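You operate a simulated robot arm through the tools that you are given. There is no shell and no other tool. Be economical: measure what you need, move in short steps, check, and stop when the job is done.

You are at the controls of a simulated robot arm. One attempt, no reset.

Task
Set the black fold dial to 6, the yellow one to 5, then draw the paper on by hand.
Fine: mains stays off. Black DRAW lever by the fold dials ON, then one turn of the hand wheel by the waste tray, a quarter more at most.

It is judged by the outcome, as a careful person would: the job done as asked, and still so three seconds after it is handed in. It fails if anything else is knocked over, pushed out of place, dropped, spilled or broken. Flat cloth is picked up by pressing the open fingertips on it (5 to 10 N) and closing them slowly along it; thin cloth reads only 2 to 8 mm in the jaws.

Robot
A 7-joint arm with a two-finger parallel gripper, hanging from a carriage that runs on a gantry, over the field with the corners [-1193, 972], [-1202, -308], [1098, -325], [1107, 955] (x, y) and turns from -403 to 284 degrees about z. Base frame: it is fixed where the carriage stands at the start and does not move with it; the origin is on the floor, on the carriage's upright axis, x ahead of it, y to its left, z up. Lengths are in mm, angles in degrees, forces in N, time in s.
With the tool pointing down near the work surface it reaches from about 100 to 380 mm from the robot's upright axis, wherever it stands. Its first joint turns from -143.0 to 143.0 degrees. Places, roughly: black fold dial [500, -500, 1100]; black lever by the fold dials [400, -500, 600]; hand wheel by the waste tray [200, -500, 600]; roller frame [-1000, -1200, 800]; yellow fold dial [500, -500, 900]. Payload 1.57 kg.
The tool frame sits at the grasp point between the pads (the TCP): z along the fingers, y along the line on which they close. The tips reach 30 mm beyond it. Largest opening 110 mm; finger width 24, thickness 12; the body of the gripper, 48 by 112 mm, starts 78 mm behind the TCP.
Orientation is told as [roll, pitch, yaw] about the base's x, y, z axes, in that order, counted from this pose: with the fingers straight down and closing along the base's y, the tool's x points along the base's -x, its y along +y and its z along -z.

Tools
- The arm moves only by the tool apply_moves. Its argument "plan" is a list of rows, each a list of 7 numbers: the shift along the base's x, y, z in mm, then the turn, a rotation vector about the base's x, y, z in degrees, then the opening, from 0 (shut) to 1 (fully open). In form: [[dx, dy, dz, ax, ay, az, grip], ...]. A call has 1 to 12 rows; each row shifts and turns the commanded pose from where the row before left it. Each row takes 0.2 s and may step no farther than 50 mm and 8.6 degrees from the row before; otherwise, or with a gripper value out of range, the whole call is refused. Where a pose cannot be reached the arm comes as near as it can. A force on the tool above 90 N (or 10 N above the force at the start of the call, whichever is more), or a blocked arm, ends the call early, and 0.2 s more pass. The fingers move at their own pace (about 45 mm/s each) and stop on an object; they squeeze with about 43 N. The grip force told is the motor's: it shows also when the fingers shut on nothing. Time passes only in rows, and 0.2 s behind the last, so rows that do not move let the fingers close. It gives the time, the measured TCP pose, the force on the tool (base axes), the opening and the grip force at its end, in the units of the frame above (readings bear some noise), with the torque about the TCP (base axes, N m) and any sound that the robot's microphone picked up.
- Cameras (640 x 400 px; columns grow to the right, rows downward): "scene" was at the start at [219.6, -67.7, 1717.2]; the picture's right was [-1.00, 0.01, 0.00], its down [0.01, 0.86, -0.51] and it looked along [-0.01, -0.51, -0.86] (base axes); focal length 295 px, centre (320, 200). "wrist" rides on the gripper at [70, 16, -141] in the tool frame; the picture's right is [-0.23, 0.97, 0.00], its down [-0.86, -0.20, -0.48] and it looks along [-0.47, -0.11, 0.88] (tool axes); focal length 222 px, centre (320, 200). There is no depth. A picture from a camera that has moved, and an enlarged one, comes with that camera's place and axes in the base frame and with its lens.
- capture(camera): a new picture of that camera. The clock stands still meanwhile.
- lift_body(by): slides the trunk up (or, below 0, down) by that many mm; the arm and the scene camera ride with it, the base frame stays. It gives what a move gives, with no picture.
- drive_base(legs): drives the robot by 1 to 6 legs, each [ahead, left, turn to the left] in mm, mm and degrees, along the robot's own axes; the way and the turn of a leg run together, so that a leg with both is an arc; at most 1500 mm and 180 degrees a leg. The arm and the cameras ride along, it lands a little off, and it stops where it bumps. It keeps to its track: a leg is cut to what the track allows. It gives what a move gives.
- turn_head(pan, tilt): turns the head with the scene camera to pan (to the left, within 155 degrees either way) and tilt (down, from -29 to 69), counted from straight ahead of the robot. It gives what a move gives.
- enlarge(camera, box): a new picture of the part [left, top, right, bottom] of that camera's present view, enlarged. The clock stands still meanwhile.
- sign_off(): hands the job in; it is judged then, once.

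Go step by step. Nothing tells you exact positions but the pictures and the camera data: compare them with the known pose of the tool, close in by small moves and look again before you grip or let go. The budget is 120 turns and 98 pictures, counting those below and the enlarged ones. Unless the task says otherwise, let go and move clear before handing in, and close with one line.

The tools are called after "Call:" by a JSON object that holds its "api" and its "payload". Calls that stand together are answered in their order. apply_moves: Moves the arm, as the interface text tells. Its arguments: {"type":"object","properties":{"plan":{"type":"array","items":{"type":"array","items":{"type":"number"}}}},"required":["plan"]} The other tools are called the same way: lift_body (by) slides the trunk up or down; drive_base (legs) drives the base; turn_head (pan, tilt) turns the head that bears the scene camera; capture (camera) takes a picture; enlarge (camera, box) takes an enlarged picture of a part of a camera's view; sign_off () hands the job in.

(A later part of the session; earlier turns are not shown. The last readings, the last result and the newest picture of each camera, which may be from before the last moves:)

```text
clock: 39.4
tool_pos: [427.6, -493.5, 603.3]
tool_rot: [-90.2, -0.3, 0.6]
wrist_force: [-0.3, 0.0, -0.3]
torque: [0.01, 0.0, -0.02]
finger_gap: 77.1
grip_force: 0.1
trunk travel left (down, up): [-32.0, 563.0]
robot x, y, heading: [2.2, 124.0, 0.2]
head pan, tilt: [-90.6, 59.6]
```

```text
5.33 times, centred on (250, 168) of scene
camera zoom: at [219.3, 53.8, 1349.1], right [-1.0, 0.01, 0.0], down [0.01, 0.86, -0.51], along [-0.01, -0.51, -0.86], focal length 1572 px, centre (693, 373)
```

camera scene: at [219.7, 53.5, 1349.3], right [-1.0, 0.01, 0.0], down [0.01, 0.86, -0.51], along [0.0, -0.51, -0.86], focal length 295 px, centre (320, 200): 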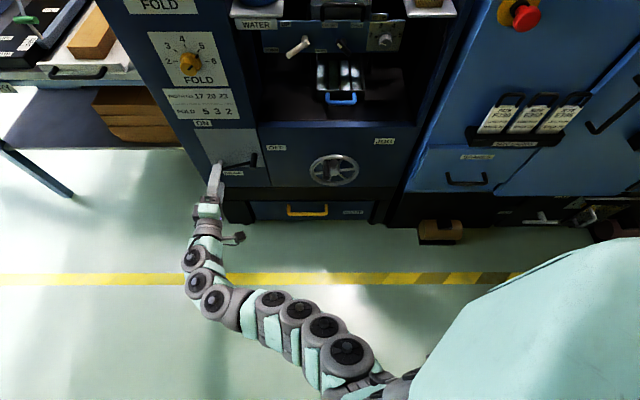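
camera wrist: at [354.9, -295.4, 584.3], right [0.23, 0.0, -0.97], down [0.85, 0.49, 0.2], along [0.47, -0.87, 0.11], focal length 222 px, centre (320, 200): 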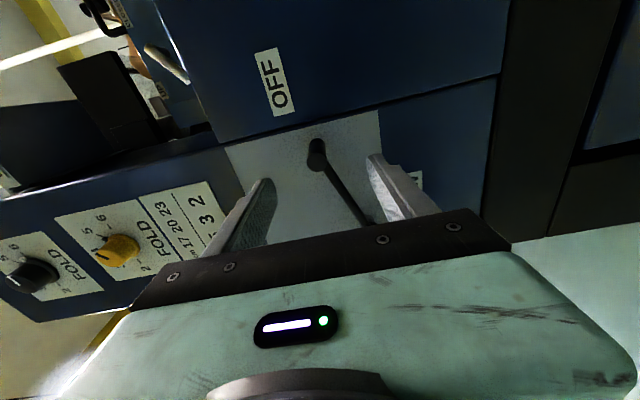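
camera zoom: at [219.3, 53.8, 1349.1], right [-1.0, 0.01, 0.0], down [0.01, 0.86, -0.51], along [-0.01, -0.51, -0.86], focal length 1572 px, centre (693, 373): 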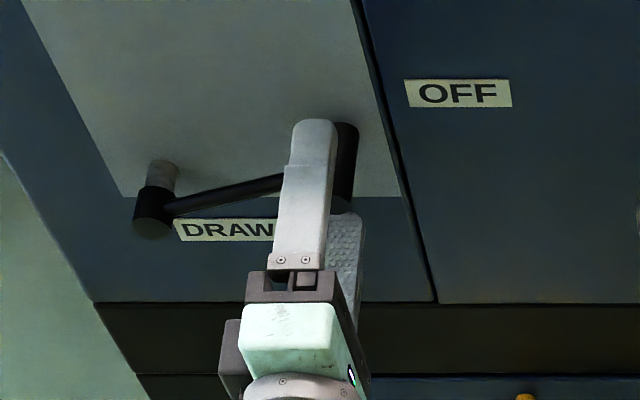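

Call:
{"api": "apply_moves", "payload": {"plan": [[-4, -12, 0, 0, 0, 0, 0.7], [0, 0, 0, 0, 0, 0, 0.5], [0, 0, 0, 0, 0, 0, 0.3], [0, 0, 0, 0, 0, 0, 0], [0, 0, 0, 0, 0, 0, 0], [0, 0, 0, 0, 0, 0, 0]]}}

Call:
{"api": "enlarge", "payload": {"camera": "wrist", "box": [200, 80, 440, 230]}}

Call:
{"api": "enlarge", "payload": {"camera": "scene", "box": [190, 130, 310, 205]}}

```text
clock: 40.8
tool_pos: [423.3, -505.7, 603.4]
tool_rot: [-90.2, -0.3, 0.5]
wrist_force: [0.4, -1.0, -2.8]
torque: [0.4, 0.18, 0.0]
finger_gap: 20.0
grip_force: 27.0
trunk travel left (down, up): [-32.0, 563.0]
robot x, y, heading: [-3.7, 119.7, 0.2]
head pan, tilt: [-90.6, 59.6]
```

```text
2.67 times, centred on (320, 155) of wrist
camera zoom: at [352.9, -365.8, 587.1], right [0.23, 0.0, -0.97], down [0.85, 0.49, 0.2], along [0.47, -0.87, 0.11], focal length 592 px, centre (320, 320)
```

zoom: 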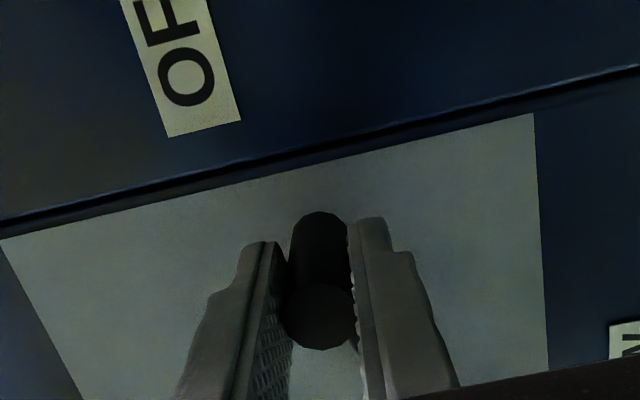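

```text
5.33 times, centred on (250, 168) of scene
camera zoom: at [219.6, 53.5, 1349.2], right [-1.0, 0.01, 0.0], down [0.01, 0.86, -0.51], along [-0.01, -0.51, -0.86], focal length 1572 px, centre (693, 373)
```

zoom: 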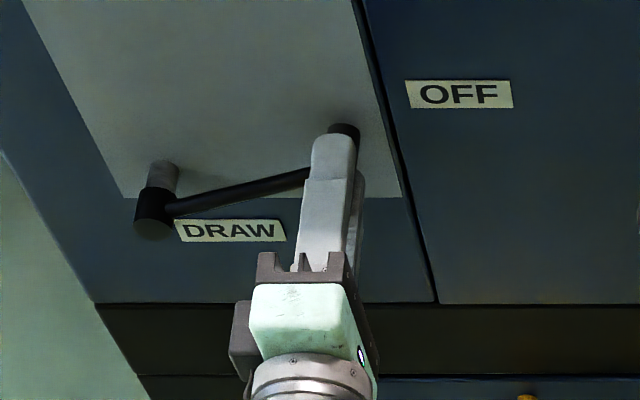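

Handle gripped (20 mm). Swinging it along its arc towards ON.

Call:
{"api": "apply_moves", "payload": {"plan": [[7.6, 0, 16.5, 0, 8, 0, 0], [9.7, 0, 15.3, 0, 8, 0, 0], [11.8, 0, 13.8, 0, 8, 0, 0], [13.6, 0, 12, 0, 8, 0, 0]]}}

Call:
{"api": "enlarge", "payload": {"camera": "scene", "box": [190, 110, 310, 185]}}

```text
clock: 41.8
tool_pos: [463.9, -506.0, 662.5]
tool_rot: [-89.8, 31.8, 0.4]
wrist_force: [-5.7, 10.3, 5.3]
torque: [0.18, 0.08, -1.0]
finger_gap: 19.6
grip_force: 33.5
trunk travel left (down, up): [-32.0, 563.0]
robot x, y, heading: [0.2, 120.2, 0.0]
head pan, tilt: [-90.6, 59.6]
```

```text
5.33 times, centred on (250, 148) of scene
camera zoom: at [218.7, 55.0, 1349.1], right [-1.0, 0.01, 0.0], down [0.01, 0.86, -0.5], along [-0.01, -0.5, -0.86], focal length 1572 px, centre (693, 480)
```

zoom: 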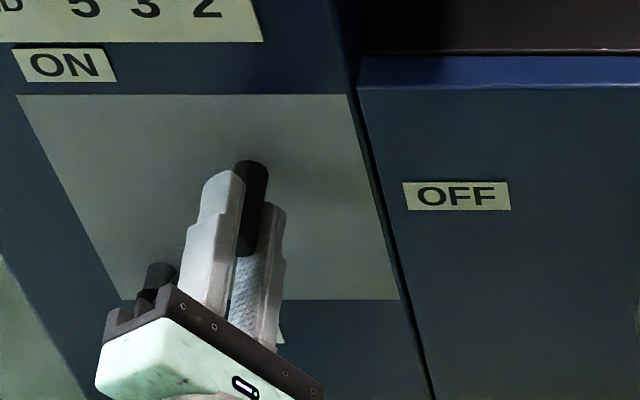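

Call:
{"api": "apply_moves", "payload": {"plan": [[15.1, 0, 10, 0, 8, 0, 0], [16.4, 0, 7.9, 0, 8, 0, 0], [17.3, 0, 5.4, 0, 8, 0, 0]]}}

Call:
{"api": "enlarge", "payload": {"camera": "scene", "box": [190, 110, 310, 185]}}

```text
clock: 42.6
tool_pos: [515.8, -506.6, 686.0]
tool_rot: [-89.5, 55.8, 0.7]
wrist_force: [-8.0, 8.4, 13.6]
torque: [0.16, 0.33, -1.19]
finger_gap: 19.7
grip_force: 34.2
trunk travel left (down, up): [-32.0, 563.0]
robot x, y, heading: [0.4, 122.3, -0.1]
head pan, tilt: [-90.6, 59.6]
```

```text
5.33 times, centred on (250, 148) of scene
camera zoom: at [219.2, 53.9, 1349.1], right [-1.0, 0.01, 0.0], down [0.01, 0.86, -0.51], along [-0.01, -0.51, -0.86], focal length 1572 px, centre (693, 480)
```

zoom: 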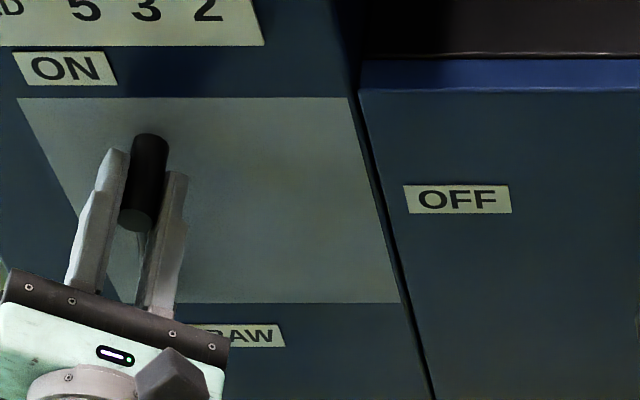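

Call:
{"api": "apply_moves", "payload": {"plan": [[17.8, 0, 3, 0, 8, 0, 0], [12.5, 0, 0.6, 0, 5.5, 0, 0], [0, 0, 0, 0, 0, 0, 0]]}}

Call:
{"api": "enlarge", "payload": {"camera": "scene", "box": [180, 110, 300, 185]}}

```text
clock: 43.4
tool_pos: [546.2, -506.5, 689.7]
tool_rot: [-89.2, 69.2, 1.1]
wrist_force: [-3.8, 5.8, 15.4]
torque: [0.08, 0.5, -0.78]
finger_gap: 19.9
grip_force: 33.8
trunk travel left (down, up): [-32.0, 563.0]
robot x, y, heading: [-1.8, 117.8, 0.2]
head pan, tilt: [-90.6, 59.6]
```

```text
5.33 times, centred on (240, 148) of scene
camera zoom: at [219.9, 53.4, 1349.3], right [-1.0, 0.01, 0.0], down [0.01, 0.86, -0.51], along [0.0, -0.51, -0.86], focal length 1572 px, centre (747, 480)
```

zoom: 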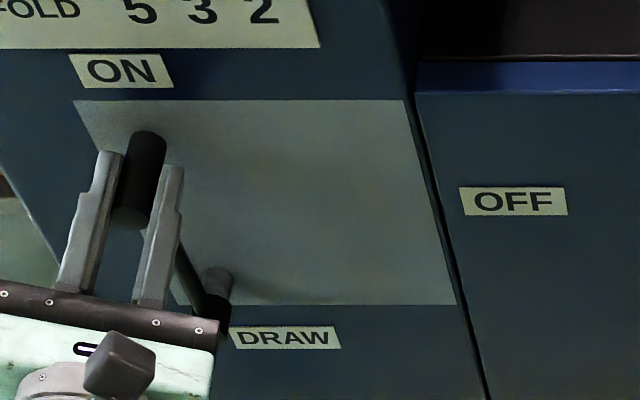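

The lever points at ON. Opening slightly, pulling straight off, and checking it stays.

Call:
{"api": "apply_moves", "payload": {"plan": [[0, 0, 0, 0, 0, 0, 0.5], [0, 0, 0, 0, 0, 0, 0.5], [0, 0, 0, 0, 0, 0, 0.5], [0, 30, 0, 0, 0, 0, 0.5], [0, 40, 0, 0, 0, 0, 0.5], [0, 40, 0, 0, 0, 0, 0.5], [-10, 20, 0, 0, -8, 0, 0.5], [-20, 20, 0, 0, -8, 0, 0.5]]}}

Call:
{"api": "enlarge", "payload": {"camera": "scene", "box": [180, 110, 300, 185]}}

Call:
{"api": "capture", "payload": {"camera": "wrist"}}

```text
clock: 45.2
tool_pos: [510.4, -364.8, 690.3]
tool_rot: [-90.8, 55.1, -1.9]
wrist_force: [1.3, 0.8, 0.3]
torque: [0.03, 0.04, -0.16]
finger_gap: 55.2
grip_force: 0.1
out of reach, approached as far as the arm can: row 8
trunk travel left (down, up): [-32.0, 563.0]
robot x, y, heading: [-1.1, 121.3, 0.3]
head pan, tilt: [-90.6, 59.6]
```

```text
5.33 times, centred on (240, 148) of scene
camera zoom: at [220.4, 53.0, 1349.5], right [-1.0, 0.01, 0.0], down [0.01, 0.86, -0.51], along [0.0, -0.51, -0.86], focal length 1572 px, centre (747, 480)
```

zoom: 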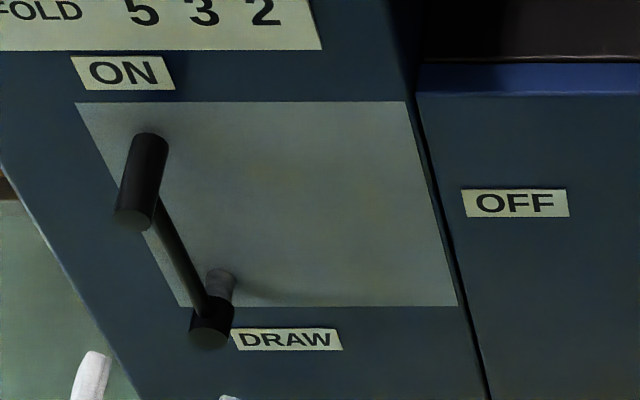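

```text
51 pictures are left
camera wrist: at [460.6, -222.9, 736.7], right [-0.67, 0.01, -0.74], down [0.66, 0.46, -0.59], along [0.34, -0.89, -0.31], focal length 222 px, centre (320, 200)
```

wrist: 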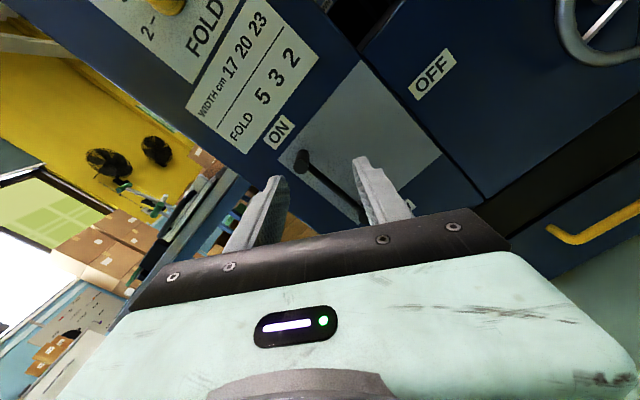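

DRAW lever is ON and stays. Now the hand wheel: first unwind the wrist, shift the carriage, and look for its turning direction.

Call:
{"api": "apply_moves", "payload": {"plan": [[0, 0, 0, 0, -8, 0, 0.5], [0, 0, 0, 0, -8, 0, 0.5], [0, 0, 0, 0, -8, 0, 0.5], [0, 0, 0, 0, -8, 0, 0.5], [0, 0, 0, 0, -8, 0, 0.5], [0, 0, 0, 0, -8, 0, 0.5], [0, 0, 0, 0, -7, 0, 0.5]]}}

Call:
{"api": "drive_base", "payload": {"legs": [[-150, 40, 0]]}}

Call:
{"api": "capture", "payload": {"camera": "scene"}}

Call:
{"api": "capture", "payload": {"camera": "wrist"}}

```text
clock: 46.8
tool_pos: [516.2, -357.0, 688.7]
tool_rot: [-90.2, -2.0, 0.5]
wrist_force: [0.1, 0.1, 0.1]
torque: [-0.01, 0.02, -0.01]
finger_gap: 54.6
grip_force: 0.1
trunk travel left (down, up): [-32.0, 563.0]
robot x, y, heading: [-0.3, 118.7, 0.5]
head pan, tilt: [-90.6, 59.6]
```

```text
clock: 48.2
tool_pos: [363.5, -318.6, 686.2]
tool_rot: [-90.2, -1.9, 0.4]
wrist_force: [-0.5, 0.4, -0.4]
torque: [-0.05, 0.0, 0.03]
finger_gap: 54.9
grip_force: 0.0
trunk travel left (down, up): [-32.0, 563.0]
robot x, y, heading: [-145.5, 159.9, -0.0]
head pan, tilt: [-90.6, 59.6]
```

```text
50 pictures are left
camera scene: at [69.8, 92.9, 1349.1], right [-1.0, 0.01, 0.0], down [0.01, 0.86, -0.51], along [-0.01, -0.51, -0.86], focal length 295 px, centre (320, 200)
```

scene: 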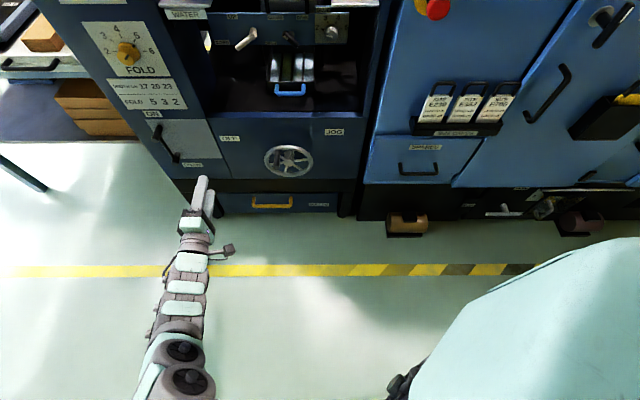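

```text
49 pictures are left
camera wrist: at [294.5, -178.7, 668.5], right [0.26, 0.0, -0.97], down [0.85, 0.48, 0.22], along [0.47, -0.88, 0.13], focal length 222 px, centre (320, 200)
```

wrist: 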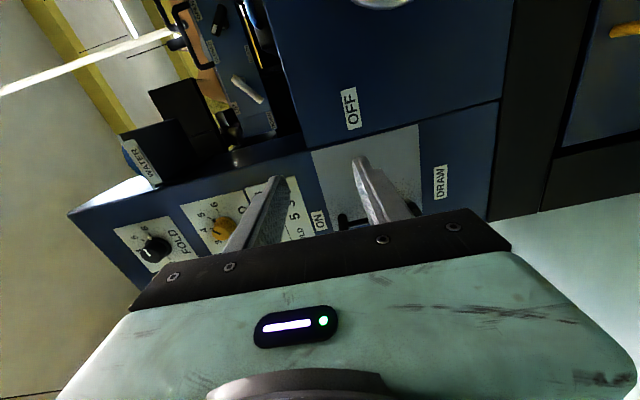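

Call:
{"api": "apply_moves", "payload": {"plan": [[-40, 0, -30, 0, 2, 0, 0.5], [-40, 0, -35, 0, 0, 0, 0.5], [-40, 0, -35, 0, 0, 0, 0.5], [-40, 0, -35, 0, 0, 0, 0.5], [-30, -20, -30, 0, 0, 0, 0.5], [0, -20, 0, 0, 0, 0, 0.5], [0, 0, 0, 0, 0, 0, 0.5]]}}

Call:
{"api": "capture", "payload": {"camera": "wrist"}}

Call:
{"api": "enlarge", "payload": {"camera": "scene", "box": [200, 110, 360, 210]}}

```text
refused: row 2 steps farther than a row can; nothing moved
```

```text
48 pictures are left
camera wrist: at [294.5, -178.7, 668.5], right [0.26, 0.0, -0.97], down [0.85, 0.48, 0.22], along [0.47, -0.88, 0.13], focal length 222 px, centre (320, 200)
```

wrist: 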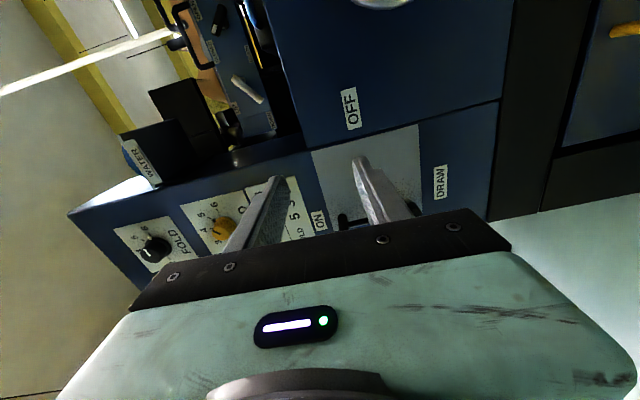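

```text
4.00 times, centred on (280, 160) of scene
camera zoom: at [69.8, 92.9, 1349.1], right [-1.0, 0.01, 0.0], down [0.01, 0.86, -0.51], along [-0.01, -0.51, -0.86], focal length 1179 px, centre (480, 360)
```

zoom: 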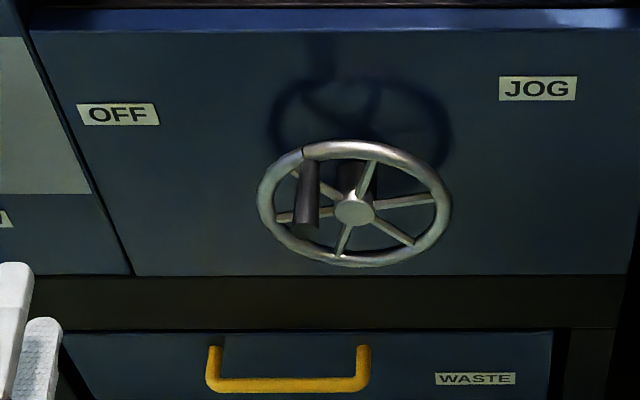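

Call:
{"api": "apply_moves", "payload": {"plan": [[-40, 0, -25, 0, 2, 0, 0.5], [-40, 0, -29, 0, 0, 0, 0.5], [-40, 0, -29, 0, 0, 0, 0.5], [-40, 0, -29, 0, 0, 0, 0.5], [-30, -10, -30, 0, 0, 0, 0.5], [0, -20, -22, 0, 0, 0, 0.5], [0, 0, 0, 0, 0, 0, 0.5]]}}

Call:
{"api": "capture", "payload": {"camera": "wrist"}}

Call:
{"api": "enlarge", "payload": {"camera": "scene", "box": [240, 130, 340, 192]}}

```text
clock: 49.8
tool_pos: [178.0, -350.7, 522.9]
tool_rot: [-90.0, 0.1, 0.3]
wrist_force: [0.1, 0.4, 0.5]
torque: [-0.04, 0.0, -0.01]
finger_gap: 55.0
grip_force: 0.0
trunk travel left (down, up): [-32.0, 563.0]
robot x, y, heading: [-147.5, 160.9, -0.3]
head pan, tilt: [-90.6, 59.6]
```

```text
46 pictures are left
camera wrist: at [106.8, -210.0, 506.8], right [0.22, 0.0, -0.97], down [0.85, 0.48, 0.2], along [0.47, -0.88, 0.11], focal length 222 px, centre (320, 200)
```

wrist: 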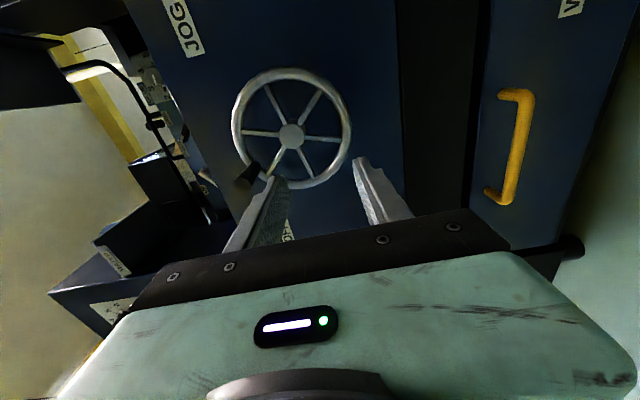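

```text
6.40 times, centred on (290, 161) of scene
camera zoom: at [70.4, 93.2, 1349.3], right [-1.0, 0.01, 0.0], down [0.01, 0.86, -0.51], along [-0.01, -0.51, -0.86], focal length 1886 px, centre (512, 450)
```

zoom: 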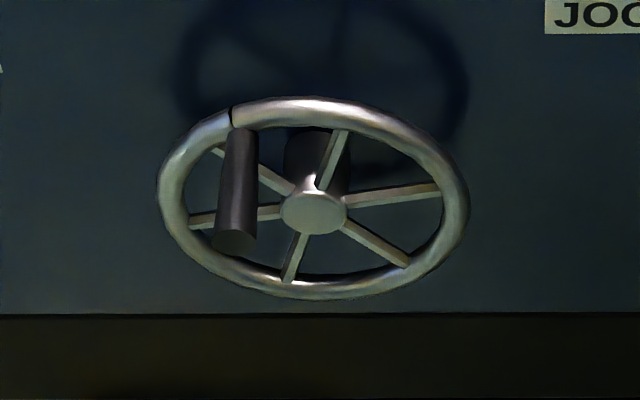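

No arrow on the wheel yet. I'll raise the head's gaze to look for a direction mark on the machine and the paper path.

Call:
{"api": "turn_head", "payload": {"pan": -90, "tilt": 25}}

Call:
{"api": "capture", "payload": {"camera": "scene"}}

Call:
{"api": "enlarge", "payload": {"camera": "wrist", "box": [160, 0, 420, 200]}}

```text
clock: 50.8
tool_pos: [177.2, -350.5, 524.5]
tool_rot: [-90.2, 0.1, 0.3]
wrist_force: [0.4, -0.7, -0.2]
torque: [0.03, -0.02, -0.01]
finger_gap: 55.0
grip_force: 0.0
trunk travel left (down, up): [-32.0, 563.0]
robot x, y, heading: [-152.3, 157.1, -0.4]
head pan, tilt: [-90.0, 25.0]
```

```text
44 pictures are left
camera scene: at [71.0, 67.7, 1398.8], right [-1.0, 0.0, 0.0], down [0.0, 0.42, -0.91], along [0.0, -0.91, -0.42], focal length 295 px, centre (320, 200)
```

scene: 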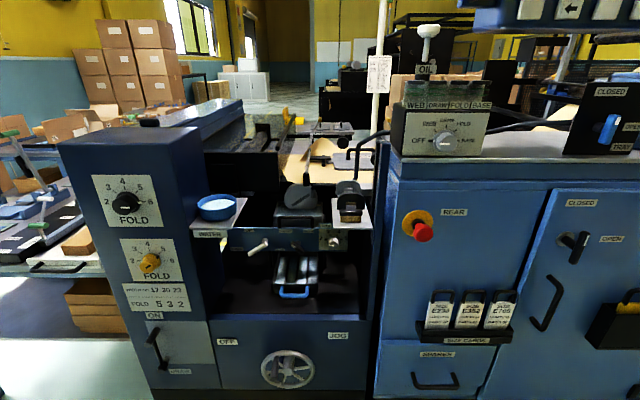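

```text
2.00 times, centred on (290, 100) of wrist
camera zoom: at [107.0, -210.7, 507.2], right [0.22, 0.0, -0.97], down [0.85, 0.48, 0.2], along [0.47, -0.88, 0.11], focal length 444 px, centre (380, 400)
```

zoom: 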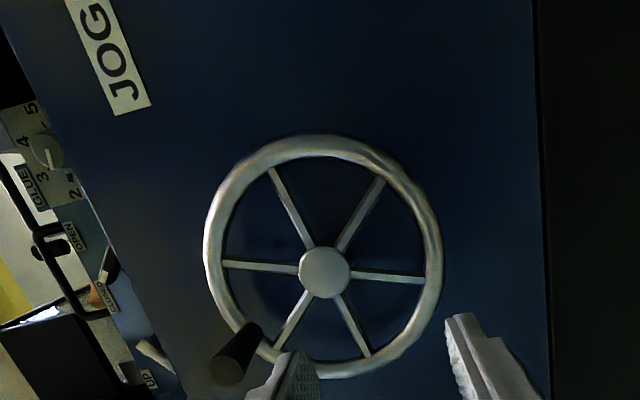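

Call:
{"api": "enlarge", "payload": {"camera": "scene", "box": [340, 40, 420, 90]}}

Call:
{"api": "enlarge", "payload": {"camera": "scene", "box": [400, 0, 640, 150]}}

Call:
{"api": "enlarge", "payload": {"camera": "scene", "box": [190, 90, 390, 215]}}

```text
8.00 times, centred on (380, 65) of scene
camera zoom: at [71.0, 67.7, 1398.8], right [-1.0, 0.0, 0.0], down [0.0, 0.42, -0.91], along [0.0, -0.91, -0.42], focal length 2357 px, centre (-160, 1280)
```

zoom: 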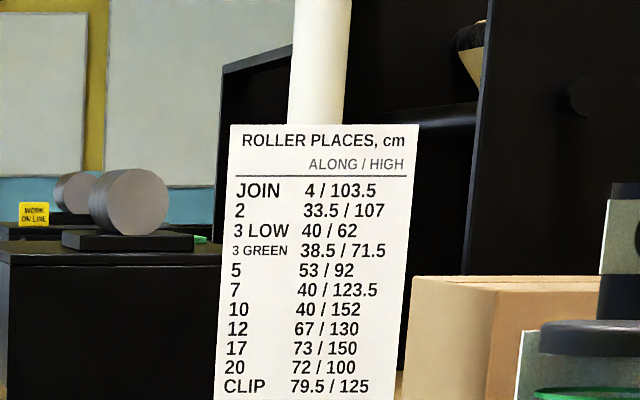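

```text
2.67 times, centred on (520, 75) of scene
camera zoom: at [71.0, 67.7, 1398.8], right [-1.0, 0.0, 0.0], down [0.0, 0.42, -0.91], along [0.0, -0.91, -0.42], focal length 786 px, centre (-213, 533)
```

zoom: 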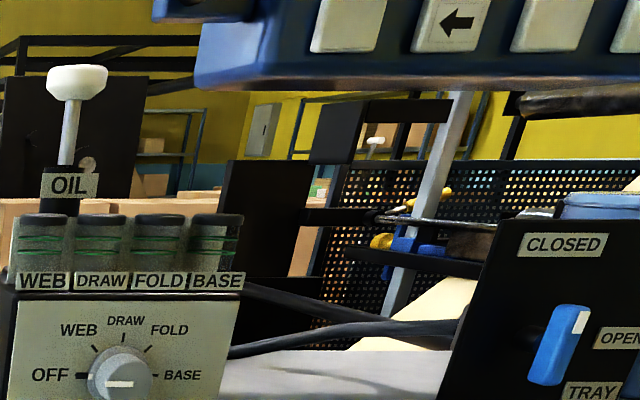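

```text
3.20 times, centred on (290, 152) of scene
camera zoom: at [71.0, 67.7, 1398.8], right [-1.0, 0.0, 0.0], down [0.0, 0.42, -0.91], along [0.0, -0.91, -0.42], focal length 943 px, centre (416, 352)
```

zoom: 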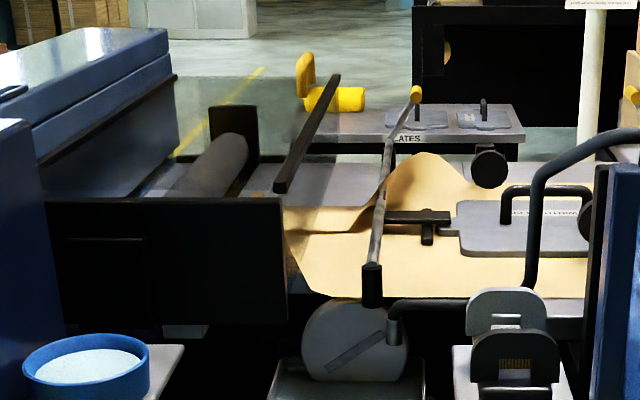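

The web runs right to left (arrow ← on the machine), no arrow at the wheel. I'll line up on the wheel's handle and test gently while watching the paper.

Call:
{"api": "turn_head", "payload": {"pan": -90, "tilt": 36}}

Call:
{"api": "apply_moves", "payload": {"plan": [[12, 0, 40, 0, 0, 0, 0.5], [12, 0, 40, 0, 0, 0, 0.5], [0, -30, 26, 0, 0, 0, 0.5], [0, -20, 0, 0, 0, 0, 0.5], [0, 0, 0, 0, 0, 0, 0.5]]}}

Call:
{"api": "capture", "payload": {"camera": "wrist"}}

Call:
{"api": "capture", "payload": {"camera": "scene"}}

```text
clock: 51.5
tool_pos: [176.2, -349.4, 523.9]
tool_rot: [-90.2, 0.2, 0.3]
wrist_force: [-0.6, 0.0, 0.3]
torque: [0.0, -0.01, 0.04]
finger_gap: 55.0
grip_force: 0.0
trunk travel left (down, up): [-32.0, 563.0]
robot x, y, heading: [-148.3, 160.7, -0.3]
head pan, tilt: [-90.0, 36.0]
```

```text
clock: 52.7
tool_pos: [201.6, -399.6, 631.5]
tool_rot: [-90.1, 0.3, 0.3]
wrist_force: [0.1, -0.2, -0.1]
torque: [0.02, -0.02, -0.01]
finger_gap: 54.9
grip_force: 0.0
trunk travel left (down, up): [-32.0, 563.0]
robot x, y, heading: [-149.8, 156.0, -0.2]
head pan, tilt: [-90.0, 36.0]
```

```text
39 pictures are left
camera wrist: at [130.3, -260.4, 614.0], right [0.22, 0.0, -0.97], down [0.85, 0.48, 0.2], along [0.47, -0.88, 0.11], focal length 222 px, centre (320, 200)
```

wrist: 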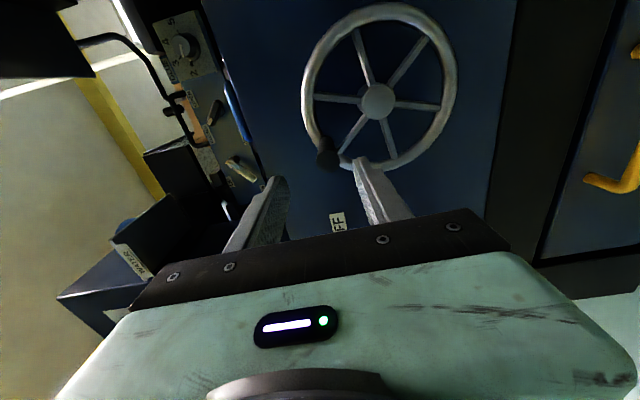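

```text
38 pictures are left
camera scene: at [71.0, 72.5, 1381.5], right [-1.0, 0.0, 0.0], down [0.0, 0.59, -0.81], along [0.0, -0.81, -0.59], focal length 295 px, centre (320, 200)
```

scene: 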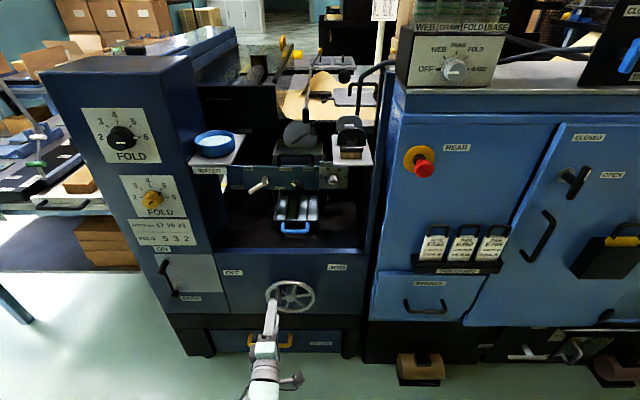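

Hub ≈ [167,·,558], handle ≈ [200,·,626], radius ≈ 76. I'll shift the carriage slightly so the whole circle stays within reach, then move onto the handle.

Call:
{"api": "drive_base", "payload": {"legs": [[-50, 30, 0]]}}

Call:
{"api": "apply_moves", "payload": {"plan": [[25, -15, -3, 0, 0, 0, 0.5], [25, -40, -2, 0, 0, 0, 0.5], [0, -40, 0, 0, 0, 0, 0.5], [0, 0, 0, 0, 0, 0, 0.5]]}}

Call:
{"api": "capture", "payload": {"camera": "wrist"}}

```text
clock: 53.7
tool_pos: [149.5, -370.4, 631.1]
tool_rot: [-90.2, 0.2, 0.3]
wrist_force: [-0.2, -0.1, -0.2]
torque: [-0.03, 0.0, 0.01]
finger_gap: 54.9
grip_force: 0.0
trunk travel left (down, up): [-32.0, 563.0]
robot x, y, heading: [-200.4, 192.7, -0.3]
head pan, tilt: [-90.0, 36.0]
```

```text
clock: 54.7
tool_pos: [183.6, -479.5, 628.6]
tool_rot: [-90.9, 0.8, 0.0]
wrist_force: [-7.6, -4.8, 0.6]
torque: [0.05, -0.01, 0.85]
finger_gap: 55.5
grip_force: 0.0
trunk travel left (down, up): [-32.0, 563.0]
robot x, y, heading: [-195.5, 188.1, -0.1]
head pan, tilt: [-90.0, 36.0]
```

```text
37 pictures are left
camera wrist: at [114.2, -340.0, 611.7], right [0.21, -0.02, -0.98], down [0.86, 0.48, 0.18], along [0.47, -0.88, 0.12], focal length 222 px, centre (320, 200)
```

wrist: 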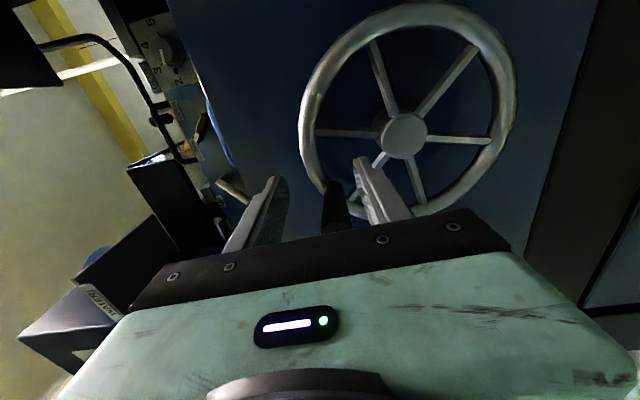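

Something resists in x; looking before going on.

Call:
{"api": "enlarge", "payload": {"camera": "scene", "box": [160, 240, 400, 390]}}

Call:
{"api": "apply_moves", "payload": {"plan": [[0, 0, 0, 0, 0, 0, 0.5], [0, 0, 0, 0, 0, 0, 0.5]]}}

```text
2.67 times, centred on (280, 315) of scene
camera zoom: at [14.7, 95.4, 1380.5], right [-1.0, 0.0, 0.01], down [0.0, 0.58, -0.81], along [-0.01, -0.81, -0.58], focal length 786 px, centre (427, -107)
```

zoom: 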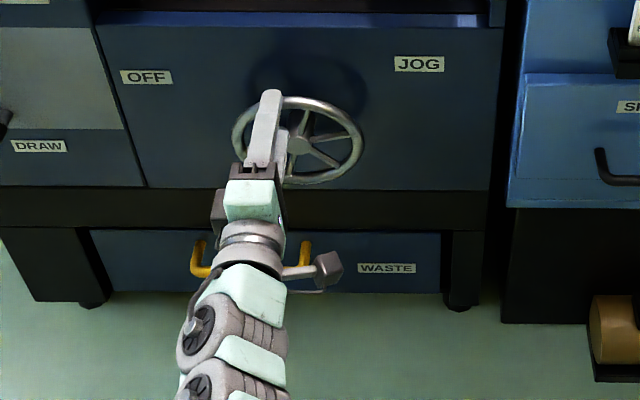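

```text
clock: 55.3
tool_pos: [202.5, -463.4, 626.0]
tool_rot: [-90.2, 0.1, 0.3]
wrist_force: [0.1, -0.3, 0.4]
torque: [-0.02, -0.01, -0.05]
finger_gap: 54.8
grip_force: 0.0
trunk travel left (down, up): [-32.0, 563.0]
robot x, y, heading: [-197.4, 188.8, 0.2]
head pan, tilt: [-90.0, 36.0]
```

That was only settling; no force now. Advancing onto the handle and closing.

Call:
{"api": "apply_moves", "payload": {"plan": [[-2, -12, 0, 0, 0, 0, 0.5], [0, -12, 0, 0, 0, 0, 0.5], [0, 0, 0, 0, 0, 0, 0.5], [0, 0, 0, 0, 0, 0, 0.3], [0, 0, 0, 0, 0, 0, 0], [0, 0, 0, 0, 0, 0, 0], [0, 0, 0, 0, 0, 0, 0]]}}

Call:
{"api": "enlarge", "payload": {"camera": "wrist", "box": [200, 0, 520, 200]}}

Call:
{"api": "enlarge", "payload": {"camera": "scene", "box": [170, 50, 410, 200]}}

```text
clock: 56.9
tool_pos: [200.3, -481.1, 621.8]
tool_rot: [-89.8, 0.2, 0.4]
wrist_force: [-0.3, 22.9, -7.4]
torque: [-1.36, -0.2, 0.0]
finger_gap: 18.9
grip_force: 26.7
trunk travel left (down, up): [-32.0, 563.0]
robot x, y, heading: [-199.6, 191.7, -0.0]
head pan, tilt: [-90.0, 36.0]
```

```text
2.00 times, centred on (360, 100) of wrist
camera zoom: at [128.6, -342.3, 606.4], right [0.22, 0.0, -0.97], down [0.85, 0.48, 0.2], along [0.47, -0.88, 0.1], focal length 444 px, centre (240, 400)
```

zoom: 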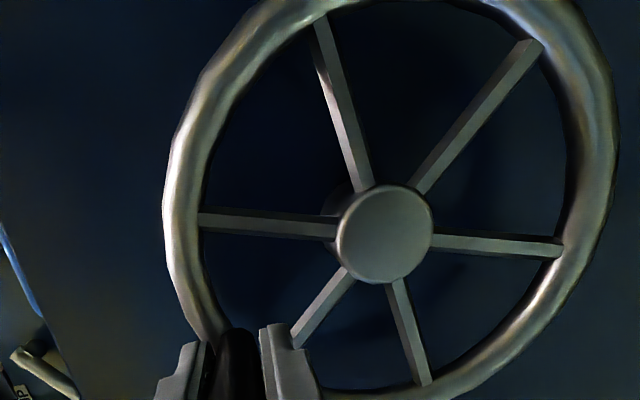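

```text
2.67 times, centred on (290, 125) of scene
camera zoom: at [21.2, 106.5, 1381.0], right [-1.0, 0.0, 0.0], down [0.0, 0.59, -0.81], along [0.0, -0.81, -0.59], focal length 786 px, centre (400, 400)
```

zoom: 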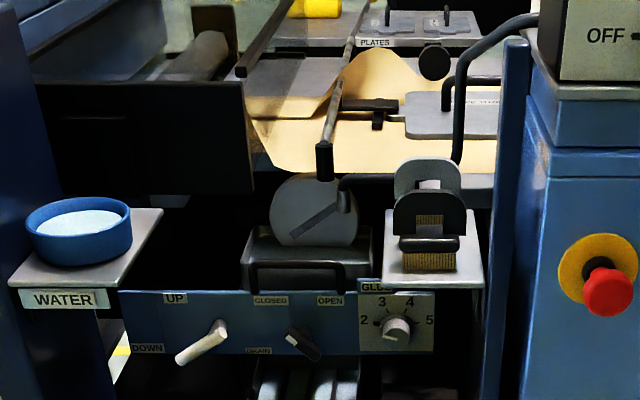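

Gripped (19 mm), lightly touching the rim; I'll ease off 4 mm and turn a first 48° clockwise, then look at wheel and paper.

Call:
{"api": "apply_moves", "payload": {"plan": [[0, 5, 0, 0, 0, 0, 0], [-14.2, 0, 5.5, 0, 0, 0, 0], [-15.1, 0, 2.4, 0, 0, 0, 0], [-15.2, 0, -0.8, 0, 0, 0, 0], [-14.8, 0, -3.9, 0, 0, 0, 0]]}}

Call:
{"api": "enlarge", "payload": {"camera": "scene", "box": [170, 50, 410, 200]}}

Call:
{"api": "capture", "payload": {"camera": "wrist"}}

```text
clock: 58.1
tool_pos: [144.3, -479.4, 625.7]
tool_rot: [-89.7, 0.1, 0.6]
wrist_force: [21.6, -8.5, -56.4]
torque: [-1.52, -0.27, -0.02]
finger_gap: 19.1
grip_force: 32.9
trunk travel left (down, up): [-32.0, 563.0]
robot x, y, heading: [-199.7, 192.5, 0.1]
head pan, tilt: [-90.0, 36.0]
```

```text
2.67 times, centred on (290, 125) of scene
camera zoom: at [23.2, 104.7, 1381.3], right [-1.0, 0.0, 0.0], down [0.0, 0.59, -0.81], along [0.0, -0.81, -0.59], focal length 786 px, centre (400, 400)
```

zoom: 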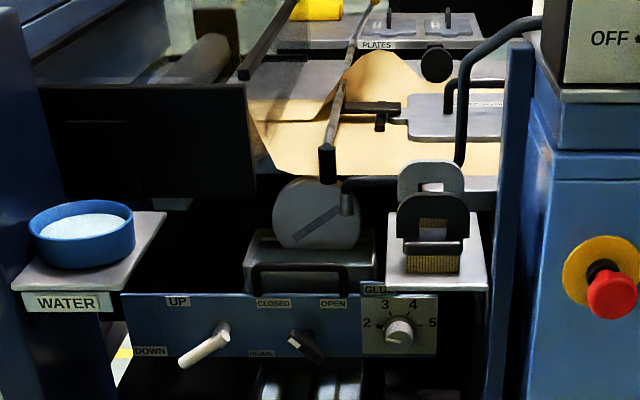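

```text
32 pictures are left
camera wrist: at [73.3, -339.0, 609.2], right [0.23, 0.01, -0.97], down [0.85, 0.49, 0.2], along [0.48, -0.87, 0.1], focal length 222 px, centre (320, 200)
```

wrist: 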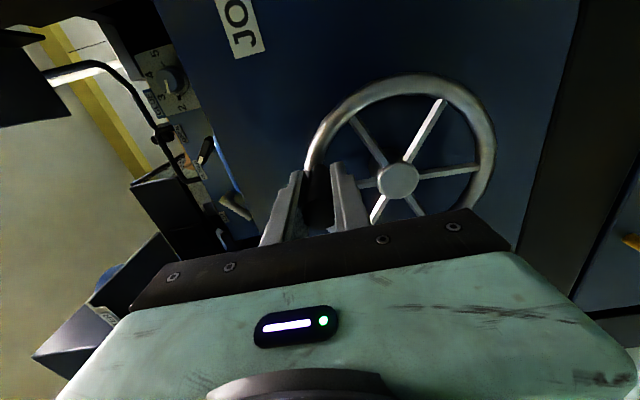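

The wheel turns, with my circle ~4 mm high (radial load); I'll correct it. First a close look at the paper and roller to judge direction.

Call:
{"api": "apply_moves", "payload": {"plan": [[1.5, 0, -4, 0, 0, 0, 0], [0, 0, 0, 0, 0, 0, 0]]}}

Call:
{"api": "enlarge", "payload": {"camera": "scene", "box": [170, 40, 330, 140]}}

```text
clock: 58.7
tool_pos: [143.7, -478.0, 623.9]
tool_rot: [-90.1, 0.1, 0.4]
wrist_force: [14.6, 4.9, -30.8]
torque: [0.63, -0.16, 0.8]
finger_gap: 18.8
grip_force: 33.0
trunk travel left (down, up): [-32.0, 563.0]
robot x, y, heading: [-197.6, 190.1, 0.1]
head pan, tilt: [-90.0, 36.0]
```

```text
4.00 times, centred on (250, 90) of scene
camera zoom: at [22.6, 105.4, 1381.8], right [-1.0, 0.0, 0.0], down [0.0, 0.59, -0.81], along [0.0, -0.81, -0.59], focal length 1179 px, centre (600, 640)
```

zoom: 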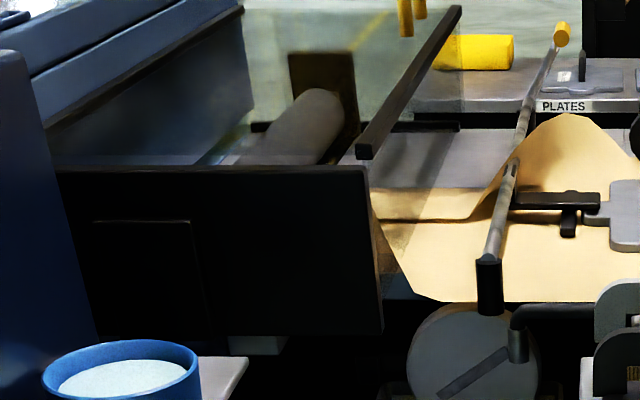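

The paper passes under the roller, so clockwise draws it on leftwards. Continuing clockwise with a corrected circle.

Call:
{"api": "apply_moves", "payload": {"plan": [[-11.7, 0, -9.2, 0, 0, 0, 0], [-11.1, 0, -8.9, 0, 0, 0, 0], [-8.9, 0, -11.1, 0, 0, 0, 0], [-6.5, 0, -12.6, 0, 0, 0, 0], [0, 0, 0, 0, 0, 0, 0]]}}

Call:
{"api": "capture", "payload": {"camera": "wrist"}}

```text
clock: 59.9
tool_pos: [100.8, -481.9, 582.4]
tool_rot: [-90.1, 0.2, 0.2]
wrist_force: [-2.0, 14.3, 7.5]
torque: [1.53, -0.41, -0.38]
finger_gap: 18.9
grip_force: 32.8
trunk travel left (down, up): [-32.0, 563.0]
robot x, y, heading: [-201.0, 192.5, -0.0]
head pan, tilt: [-90.0, 36.0]
```

```text
30 pictures are left
camera wrist: at [30.7, -341.5, 565.6], right [0.22, 0.0, -0.97], down [0.85, 0.48, 0.2], along [0.47, -0.88, 0.11], focal length 222 px, centre (320, 200)
```

wrist: 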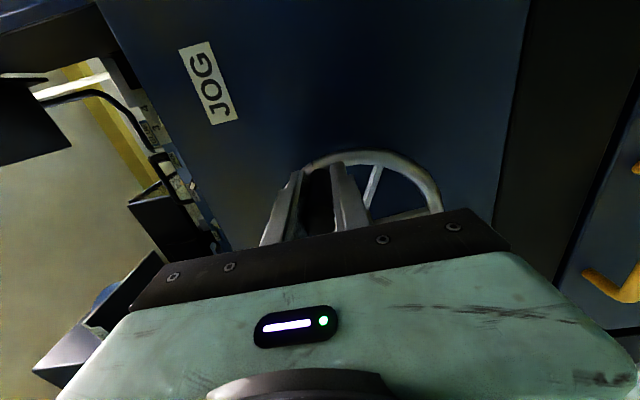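

Call:
{"api": "apply_moves", "payload": {"plan": [[-5.2, 0, -15.2, 0, 0, 0, 0], [-2, 0, -16, 0, 0, 0, 0], [1.4, 0, -16, 0, 0, 0, 0], [0, 0, 0, 0, 0, 0, 0]]}}

```text
clock: 60.9
tool_pos: [101.0, -480.8, 534.2]
tool_rot: [-90.0, 0.1, 0.3]
wrist_force: [3.5, 9.3, 6.4]
torque: [0.96, -0.26, -0.65]
finger_gap: 18.8
grip_force: 33.3
trunk travel left (down, up): [-32.0, 563.0]
robot x, y, heading: [-197.6, 191.5, -0.1]
head pan, tilt: [-90.0, 36.0]
```

Call:
{"api": "apply_moves", "payload": {"plan": [[6.5, 0, -13.3, 0, 0, 0, 0], [9.1, 0, -11.7, 0, 0, 0, 0], [11.4, 0, -9.6, 0, 0, 0, 0], [13.1, 0, -6.9, 0, 0, 0, 0], [0, 0, 0, 0, 0, 0, 0]]}}

Call:
{"api": "enlarge", "payload": {"camera": "wrist", "box": [160, 0, 480, 200]}}

```text
clock: 62.1
tool_pos: [124.4, -473.3, 514.3]
tool_rot: [-90.0, 0.4, 0.4]
wrist_force: [-20.2, -13.7, -22.4]
torque: [-0.21, -0.12, 0.07]
finger_gap: 18.6
grip_force: 32.6
out of reach, approached as far as the arm can: row 2, 3, 4
trunk travel left (down, up): [-32.0, 563.0]
robot x, y, heading: [-194.9, 191.6, -0.0]
head pan, tilt: [-90.0, 36.0]
```

```text
2.00 times, centred on (320, 100) of wrist
camera zoom: at [53.8, -332.7, 497.8], right [0.22, 0.0, -0.98], down [0.85, 0.48, 0.19], along [0.47, -0.88, 0.1], focal length 444 px, centre (320, 400)
```

zoom: 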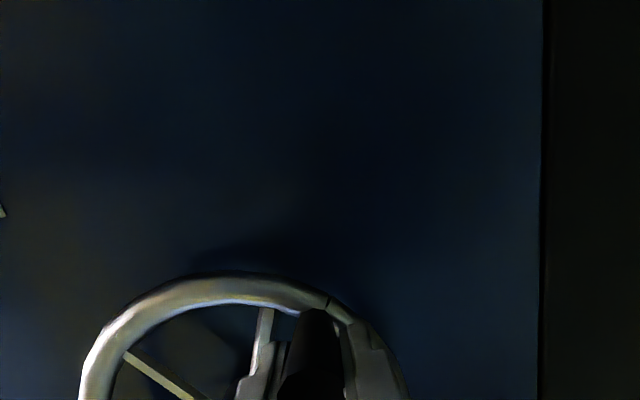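

The low part of the circle is at the arm's far limit from here. I'll let go, pull back, lower the trunk and bring the carriage closer, then regrip.

Call:
{"api": "apply_moves", "payload": {"plan": [[0, 0, 0, 0, 0, 0, 0.4], [0, 0, 0, 0, 0, 0, 0.5], [0, 0, 0, 0, 0, 0, 0.5], [0, 30, 0, 0, 0, 0, 0.5], [0, 40, 0, 0, 0, 0, 0.5], [0, 30, 0, 0, 0, 0, 0.5], [0, 0, 0, 0, 0, 0, 0.5]]}}

Call:
{"api": "lift_body", "payload": {"by": -31}}

Call:
{"api": "drive_base", "payload": {"legs": [[20, -60, 0]]}}

Call:
{"api": "capture", "payload": {"camera": "wrist"}}

Call:
{"api": "capture", "payload": {"camera": "scene"}}

```text
clock: 63.7
tool_pos: [134.0, -374.7, 517.0]
tool_rot: [-90.2, 0.1, 0.3]
wrist_force: [-0.2, 0.2, 0.3]
torque: [0.01, 0.0, 0.02]
finger_gap: 55.1
grip_force: 0.2
trunk travel left (down, up): [-32.0, 563.0]
robot x, y, heading: [-198.9, 192.7, -0.4]
head pan, tilt: [-90.0, 36.0]
```

```text
clock: 64.5
tool_pos: [134.8, -374.3, 485.1]
tool_rot: [-90.3, 0.2, 0.2]
wrist_force: [-0.1, -0.6, 0.9]
torque: [0.04, -0.02, -0.01]
finger_gap: 54.9
grip_force: 0.1
trunk travel left (down, up): [-1.0, 594.0]
robot x, y, heading: [-200.5, 188.5, -0.1]
head pan, tilt: [-90.0, 36.0]
```

```text
clock: 65.5
tool_pos: [153.6, -437.6, 485.8]
tool_rot: [-90.2, 0.1, 0.3]
wrist_force: [0.4, -0.1, 0.6]
torque: [-0.01, -0.04, -0.01]
finger_gap: 55.2
grip_force: 0.1
trunk travel left (down, up): [-1.0, 594.0]
robot x, y, heading: [-179.3, 128.4, -0.3]
head pan, tilt: [-90.0, 36.0]
```

```text
28 pictures are left
camera wrist: at [83.9, -297.3, 468.8], right [0.22, 0.0, -0.97], down [0.85, 0.48, 0.2], along [0.47, -0.88, 0.11], focal length 222 px, centre (320, 200)
```

wrist: 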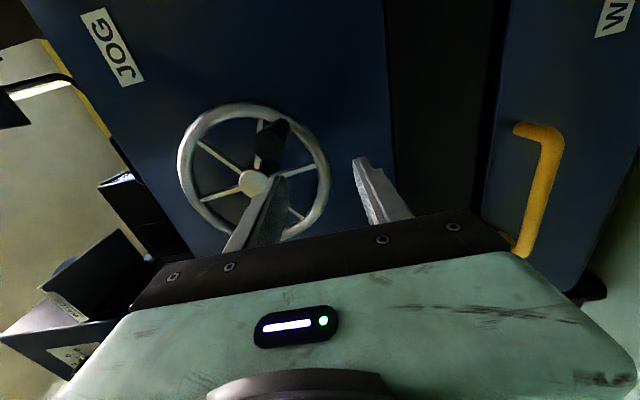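

```text
27 pictures are left
camera scene: at [41.4, 40.2, 1350.7], right [-1.0, 0.0, 0.0], down [0.0, 0.59, -0.81], along [0.0, -0.81, -0.59], focal length 295 px, centre (320, 200)
```

scene: 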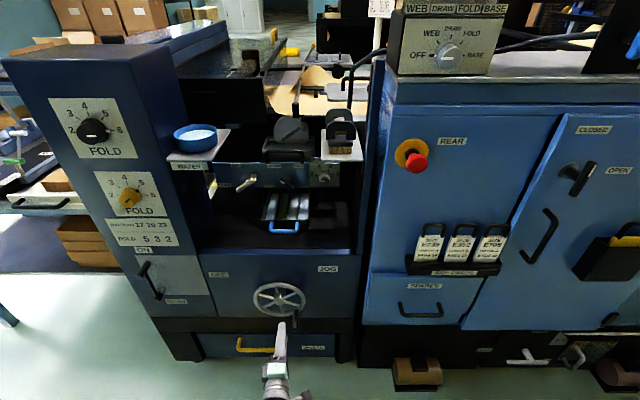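

Call:
{"api": "enlarge", "payload": {"camera": "wrist", "box": [160, 80, 352, 200]}}

Call:
{"api": "enlarge", "payload": {"camera": "scene", "box": [230, 260, 350, 335]}}

```text
3.33 times, centred on (256, 140) of wrist
camera zoom: at [83.9, -297.3, 468.8], right [0.22, 0.0, -0.97], down [0.85, 0.48, 0.2], along [0.47, -0.88, 0.11], focal length 740 px, centre (533, 400)
```

zoom: 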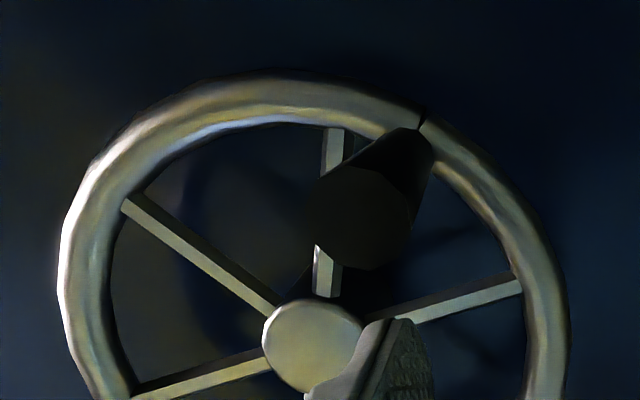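

```text
5.33 times, centred on (290, 298) of scene
camera zoom: at [41.4, 40.2, 1350.7], right [-1.0, 0.0, 0.0], down [0.0, 0.59, -0.81], along [0.0, -0.81, -0.59], focal length 1572 px, centre (480, -320)
```

zoom: 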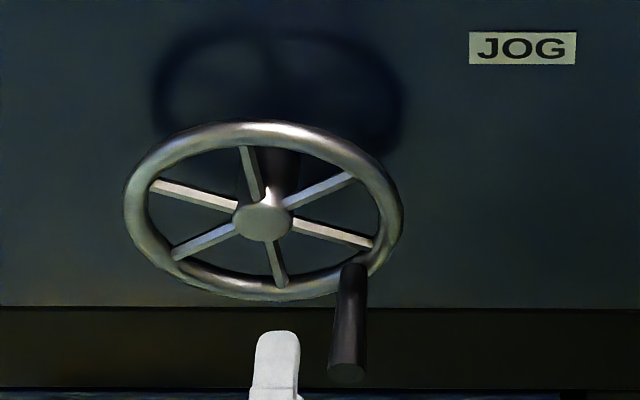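

Hub confirmed at ≈ [167,·,559.5]; handle now at ≈ [114,·,510] (161° done). Backing off a bit, lining up and re-approaching.

Call:
{"api": "apply_moves", "payload": {"plan": [[0, 40, 0, 0, 0, 0, 0.5], [-20, 0, 12, 0, 0, 0, 0.5], [-20, 0, 12, 0, 0, 0, 0.5], [0, 0, 0, 0, 0, 0, 0.5], [0, 0, 0, 0, 0, 0, 0.5]]}}

Call:
{"api": "enlarge", "payload": {"camera": "wrist", "box": [160, 60, 480, 260]}}

```text
clock: 66.7
tool_pos: [113.2, -397.4, 510.4]
tool_rot: [-90.2, 0.0, 0.2]
wrist_force: [0.4, -0.1, 0.4]
torque: [-0.02, 0.02, 0.02]
finger_gap: 54.9
grip_force: 0.1
trunk travel left (down, up): [-1.0, 594.0]
robot x, y, heading: [-176.5, 129.6, -0.3]
head pan, tilt: [-90.0, 36.0]
```

```text
2.00 times, centred on (320, 160) of wrist
camera zoom: at [43.0, -257.1, 493.8], right [0.22, 0.0, -0.97], down [0.85, 0.48, 0.2], along [0.47, -0.88, 0.11], focal length 444 px, centre (320, 280)
```

zoom: 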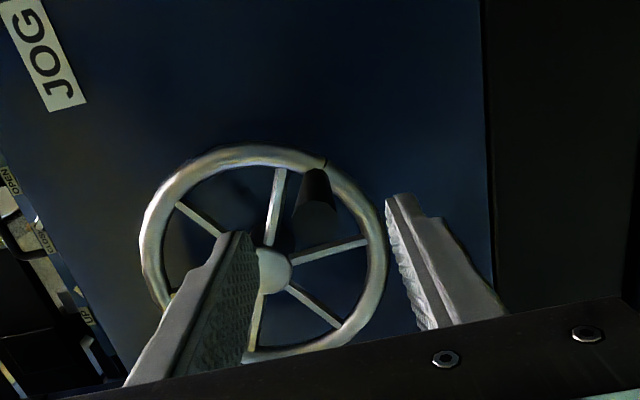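

Call:
{"api": "apply_moves", "payload": {"plan": [[1, -30, 1.5, 0, 0, 0, 0.5], [0, -30, 0, 0, 0, 0, 0.5], [0, -20, 0, 0, 0, 0, 0.5], [0, 0, 0, 0, 0, 0, 0.5], [0, 0, 0, 0, 0, 0, 0.3], [0, 0, 0, 0, 0, 0, 0], [0, 0, 0, 0, 0, 0, 0], [0, 0, 0, 0, 0, 0, 0]]}}

```text
clock: 68.5
tool_pos: [117.0, -475.3, 511.7]
tool_rot: [-90.3, 0.1, 0.3]
wrist_force: [1.6, -1.0, 4.0]
torque: [1.08, -0.12, 0.27]
finger_gap: 18.9
grip_force: 29.1
trunk travel left (down, up): [-1.0, 594.0]
robot x, y, heading: [-179.4, 128.7, -0.3]
head pan, tilt: [-90.0, 36.0]
```

Call:
{"api": "apply_moves", "payload": {"plan": [[11.3, 0, -9.8, 0, 0, 0, 0], [13.1, 0, -7.2, 0, 0, 0, 0], [14.3, 0, -4.4, 0, 0, 0, 0], [14.8, 0, -1.3, 0, 0, 0, 0], [0, 0, 0, 0, 0, 0, 0]]}}

```text
clock: 69.7
tool_pos: [169.4, -477.4, 490.8]
tool_rot: [-90.6, 0.1, 0.2]
wrist_force: [-7.5, 19.0, 51.3]
torque: [1.61, -0.37, -0.4]
finger_gap: 19.2
grip_force: 33.8
trunk travel left (down, up): [-1.0, 594.0]
robot x, y, heading: [-179.8, 130.9, -0.3]
head pan, tilt: [-90.0, 36.0]
```

Call:
{"api": "apply_moves", "payload": {"plan": [[0, 0, 3, 0, 0, 0, 0], [14.2, 0, 2, 0, 0, 0, 0], [13.4, 0, 4.9, 0, 0, 0, 0], [12.2, 0, 7.6, 0, 0, 0, 0], [10.3, 0, 10, 0, 0, 0, 0], [0, 0, 0, 0, 0, 0, 0]]}}

Call:
{"api": "enlarge", "payload": {"camera": "scene", "box": [210, 240, 370, 340]}}

```text
clock: 71.0
tool_pos: [216.8, -478.4, 513.7]
tool_rot: [-90.0, 0.3, 0.4]
wrist_force: [-5.8, -6.7, 0.2]
torque: [0.55, -0.13, -0.2]
finger_gap: 18.7
grip_force: 33.6
trunk travel left (down, up): [-1.0, 594.0]
robot x, y, heading: [-178.9, 126.9, 0.1]
head pan, tilt: [-90.0, 36.0]
```

```text
4.00 times, centred on (290, 290) of scene
camera zoom: at [40.2, 39.4, 1350.1], right [-1.0, 0.0, 0.0], down [0.0, 0.59, -0.81], along [0.0, -0.81, -0.59], focal length 1179 px, centre (440, -160)
```

zoom: 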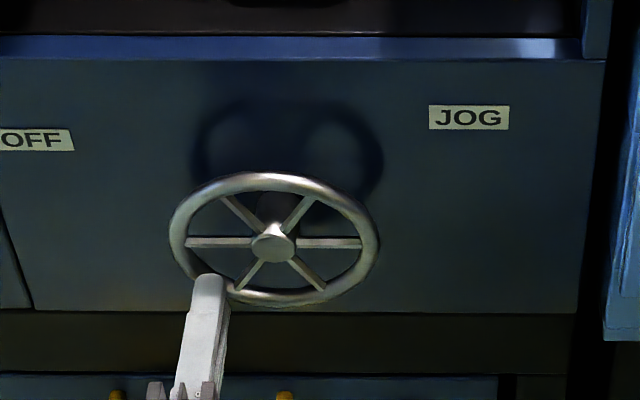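

Call:
{"api": "apply_moves", "payload": {"plan": [[8, 0, 11.8, 0, 0, 0, 0], [5.3, 0, 13.3, 0, 0, 0, 0], [2.5, 0, 14.1, 0, 0, 0, 0], [-0.5, 0, 14.3, 0, 0, 0, 0], [-3.4, 0, 13.9, 0, 0, 0, 0], [0, 0, 0, 0, 0, 0, 0]]}}

```text
clock: 72.5
tool_pos: [231.1, -476.1, 583.5]
tool_rot: [-90.1, 0.2, 0.4]
wrist_force: [1.6, -2.1, -3.1]
torque: [1.09, -0.13, 1.12]
finger_gap: 18.9
grip_force: 32.9
trunk travel left (down, up): [-1.0, 594.0]
robot x, y, heading: [-180.2, 131.4, -0.1]
head pan, tilt: [-90.0, 36.0]
```

Call:
{"api": "apply_moves", "payload": {"plan": [[-6.3, 0, 12.9, 0, 0, 0, 0], [-8.8, 0, 11.3, 0, 0, 0, 0], [-11, 0, 9.2, 0, 0, 0, 0], [0, 0, 0, 0, 0, 0, 0]]}}

```text
clock: 73.5
tool_pos: [204.1, -475.2, 616.9]
tool_rot: [-90.2, 0.2, 0.3]
wrist_force: [0.3, 1.5, -3.3]
torque: [1.14, -0.07, 0.77]
finger_gap: 19.0
grip_force: 33.2
trunk travel left (down, up): [-1.0, 594.0]
robot x, y, heading: [-177.2, 130.7, -0.1]
head pan, tilt: [-90.0, 36.0]
```

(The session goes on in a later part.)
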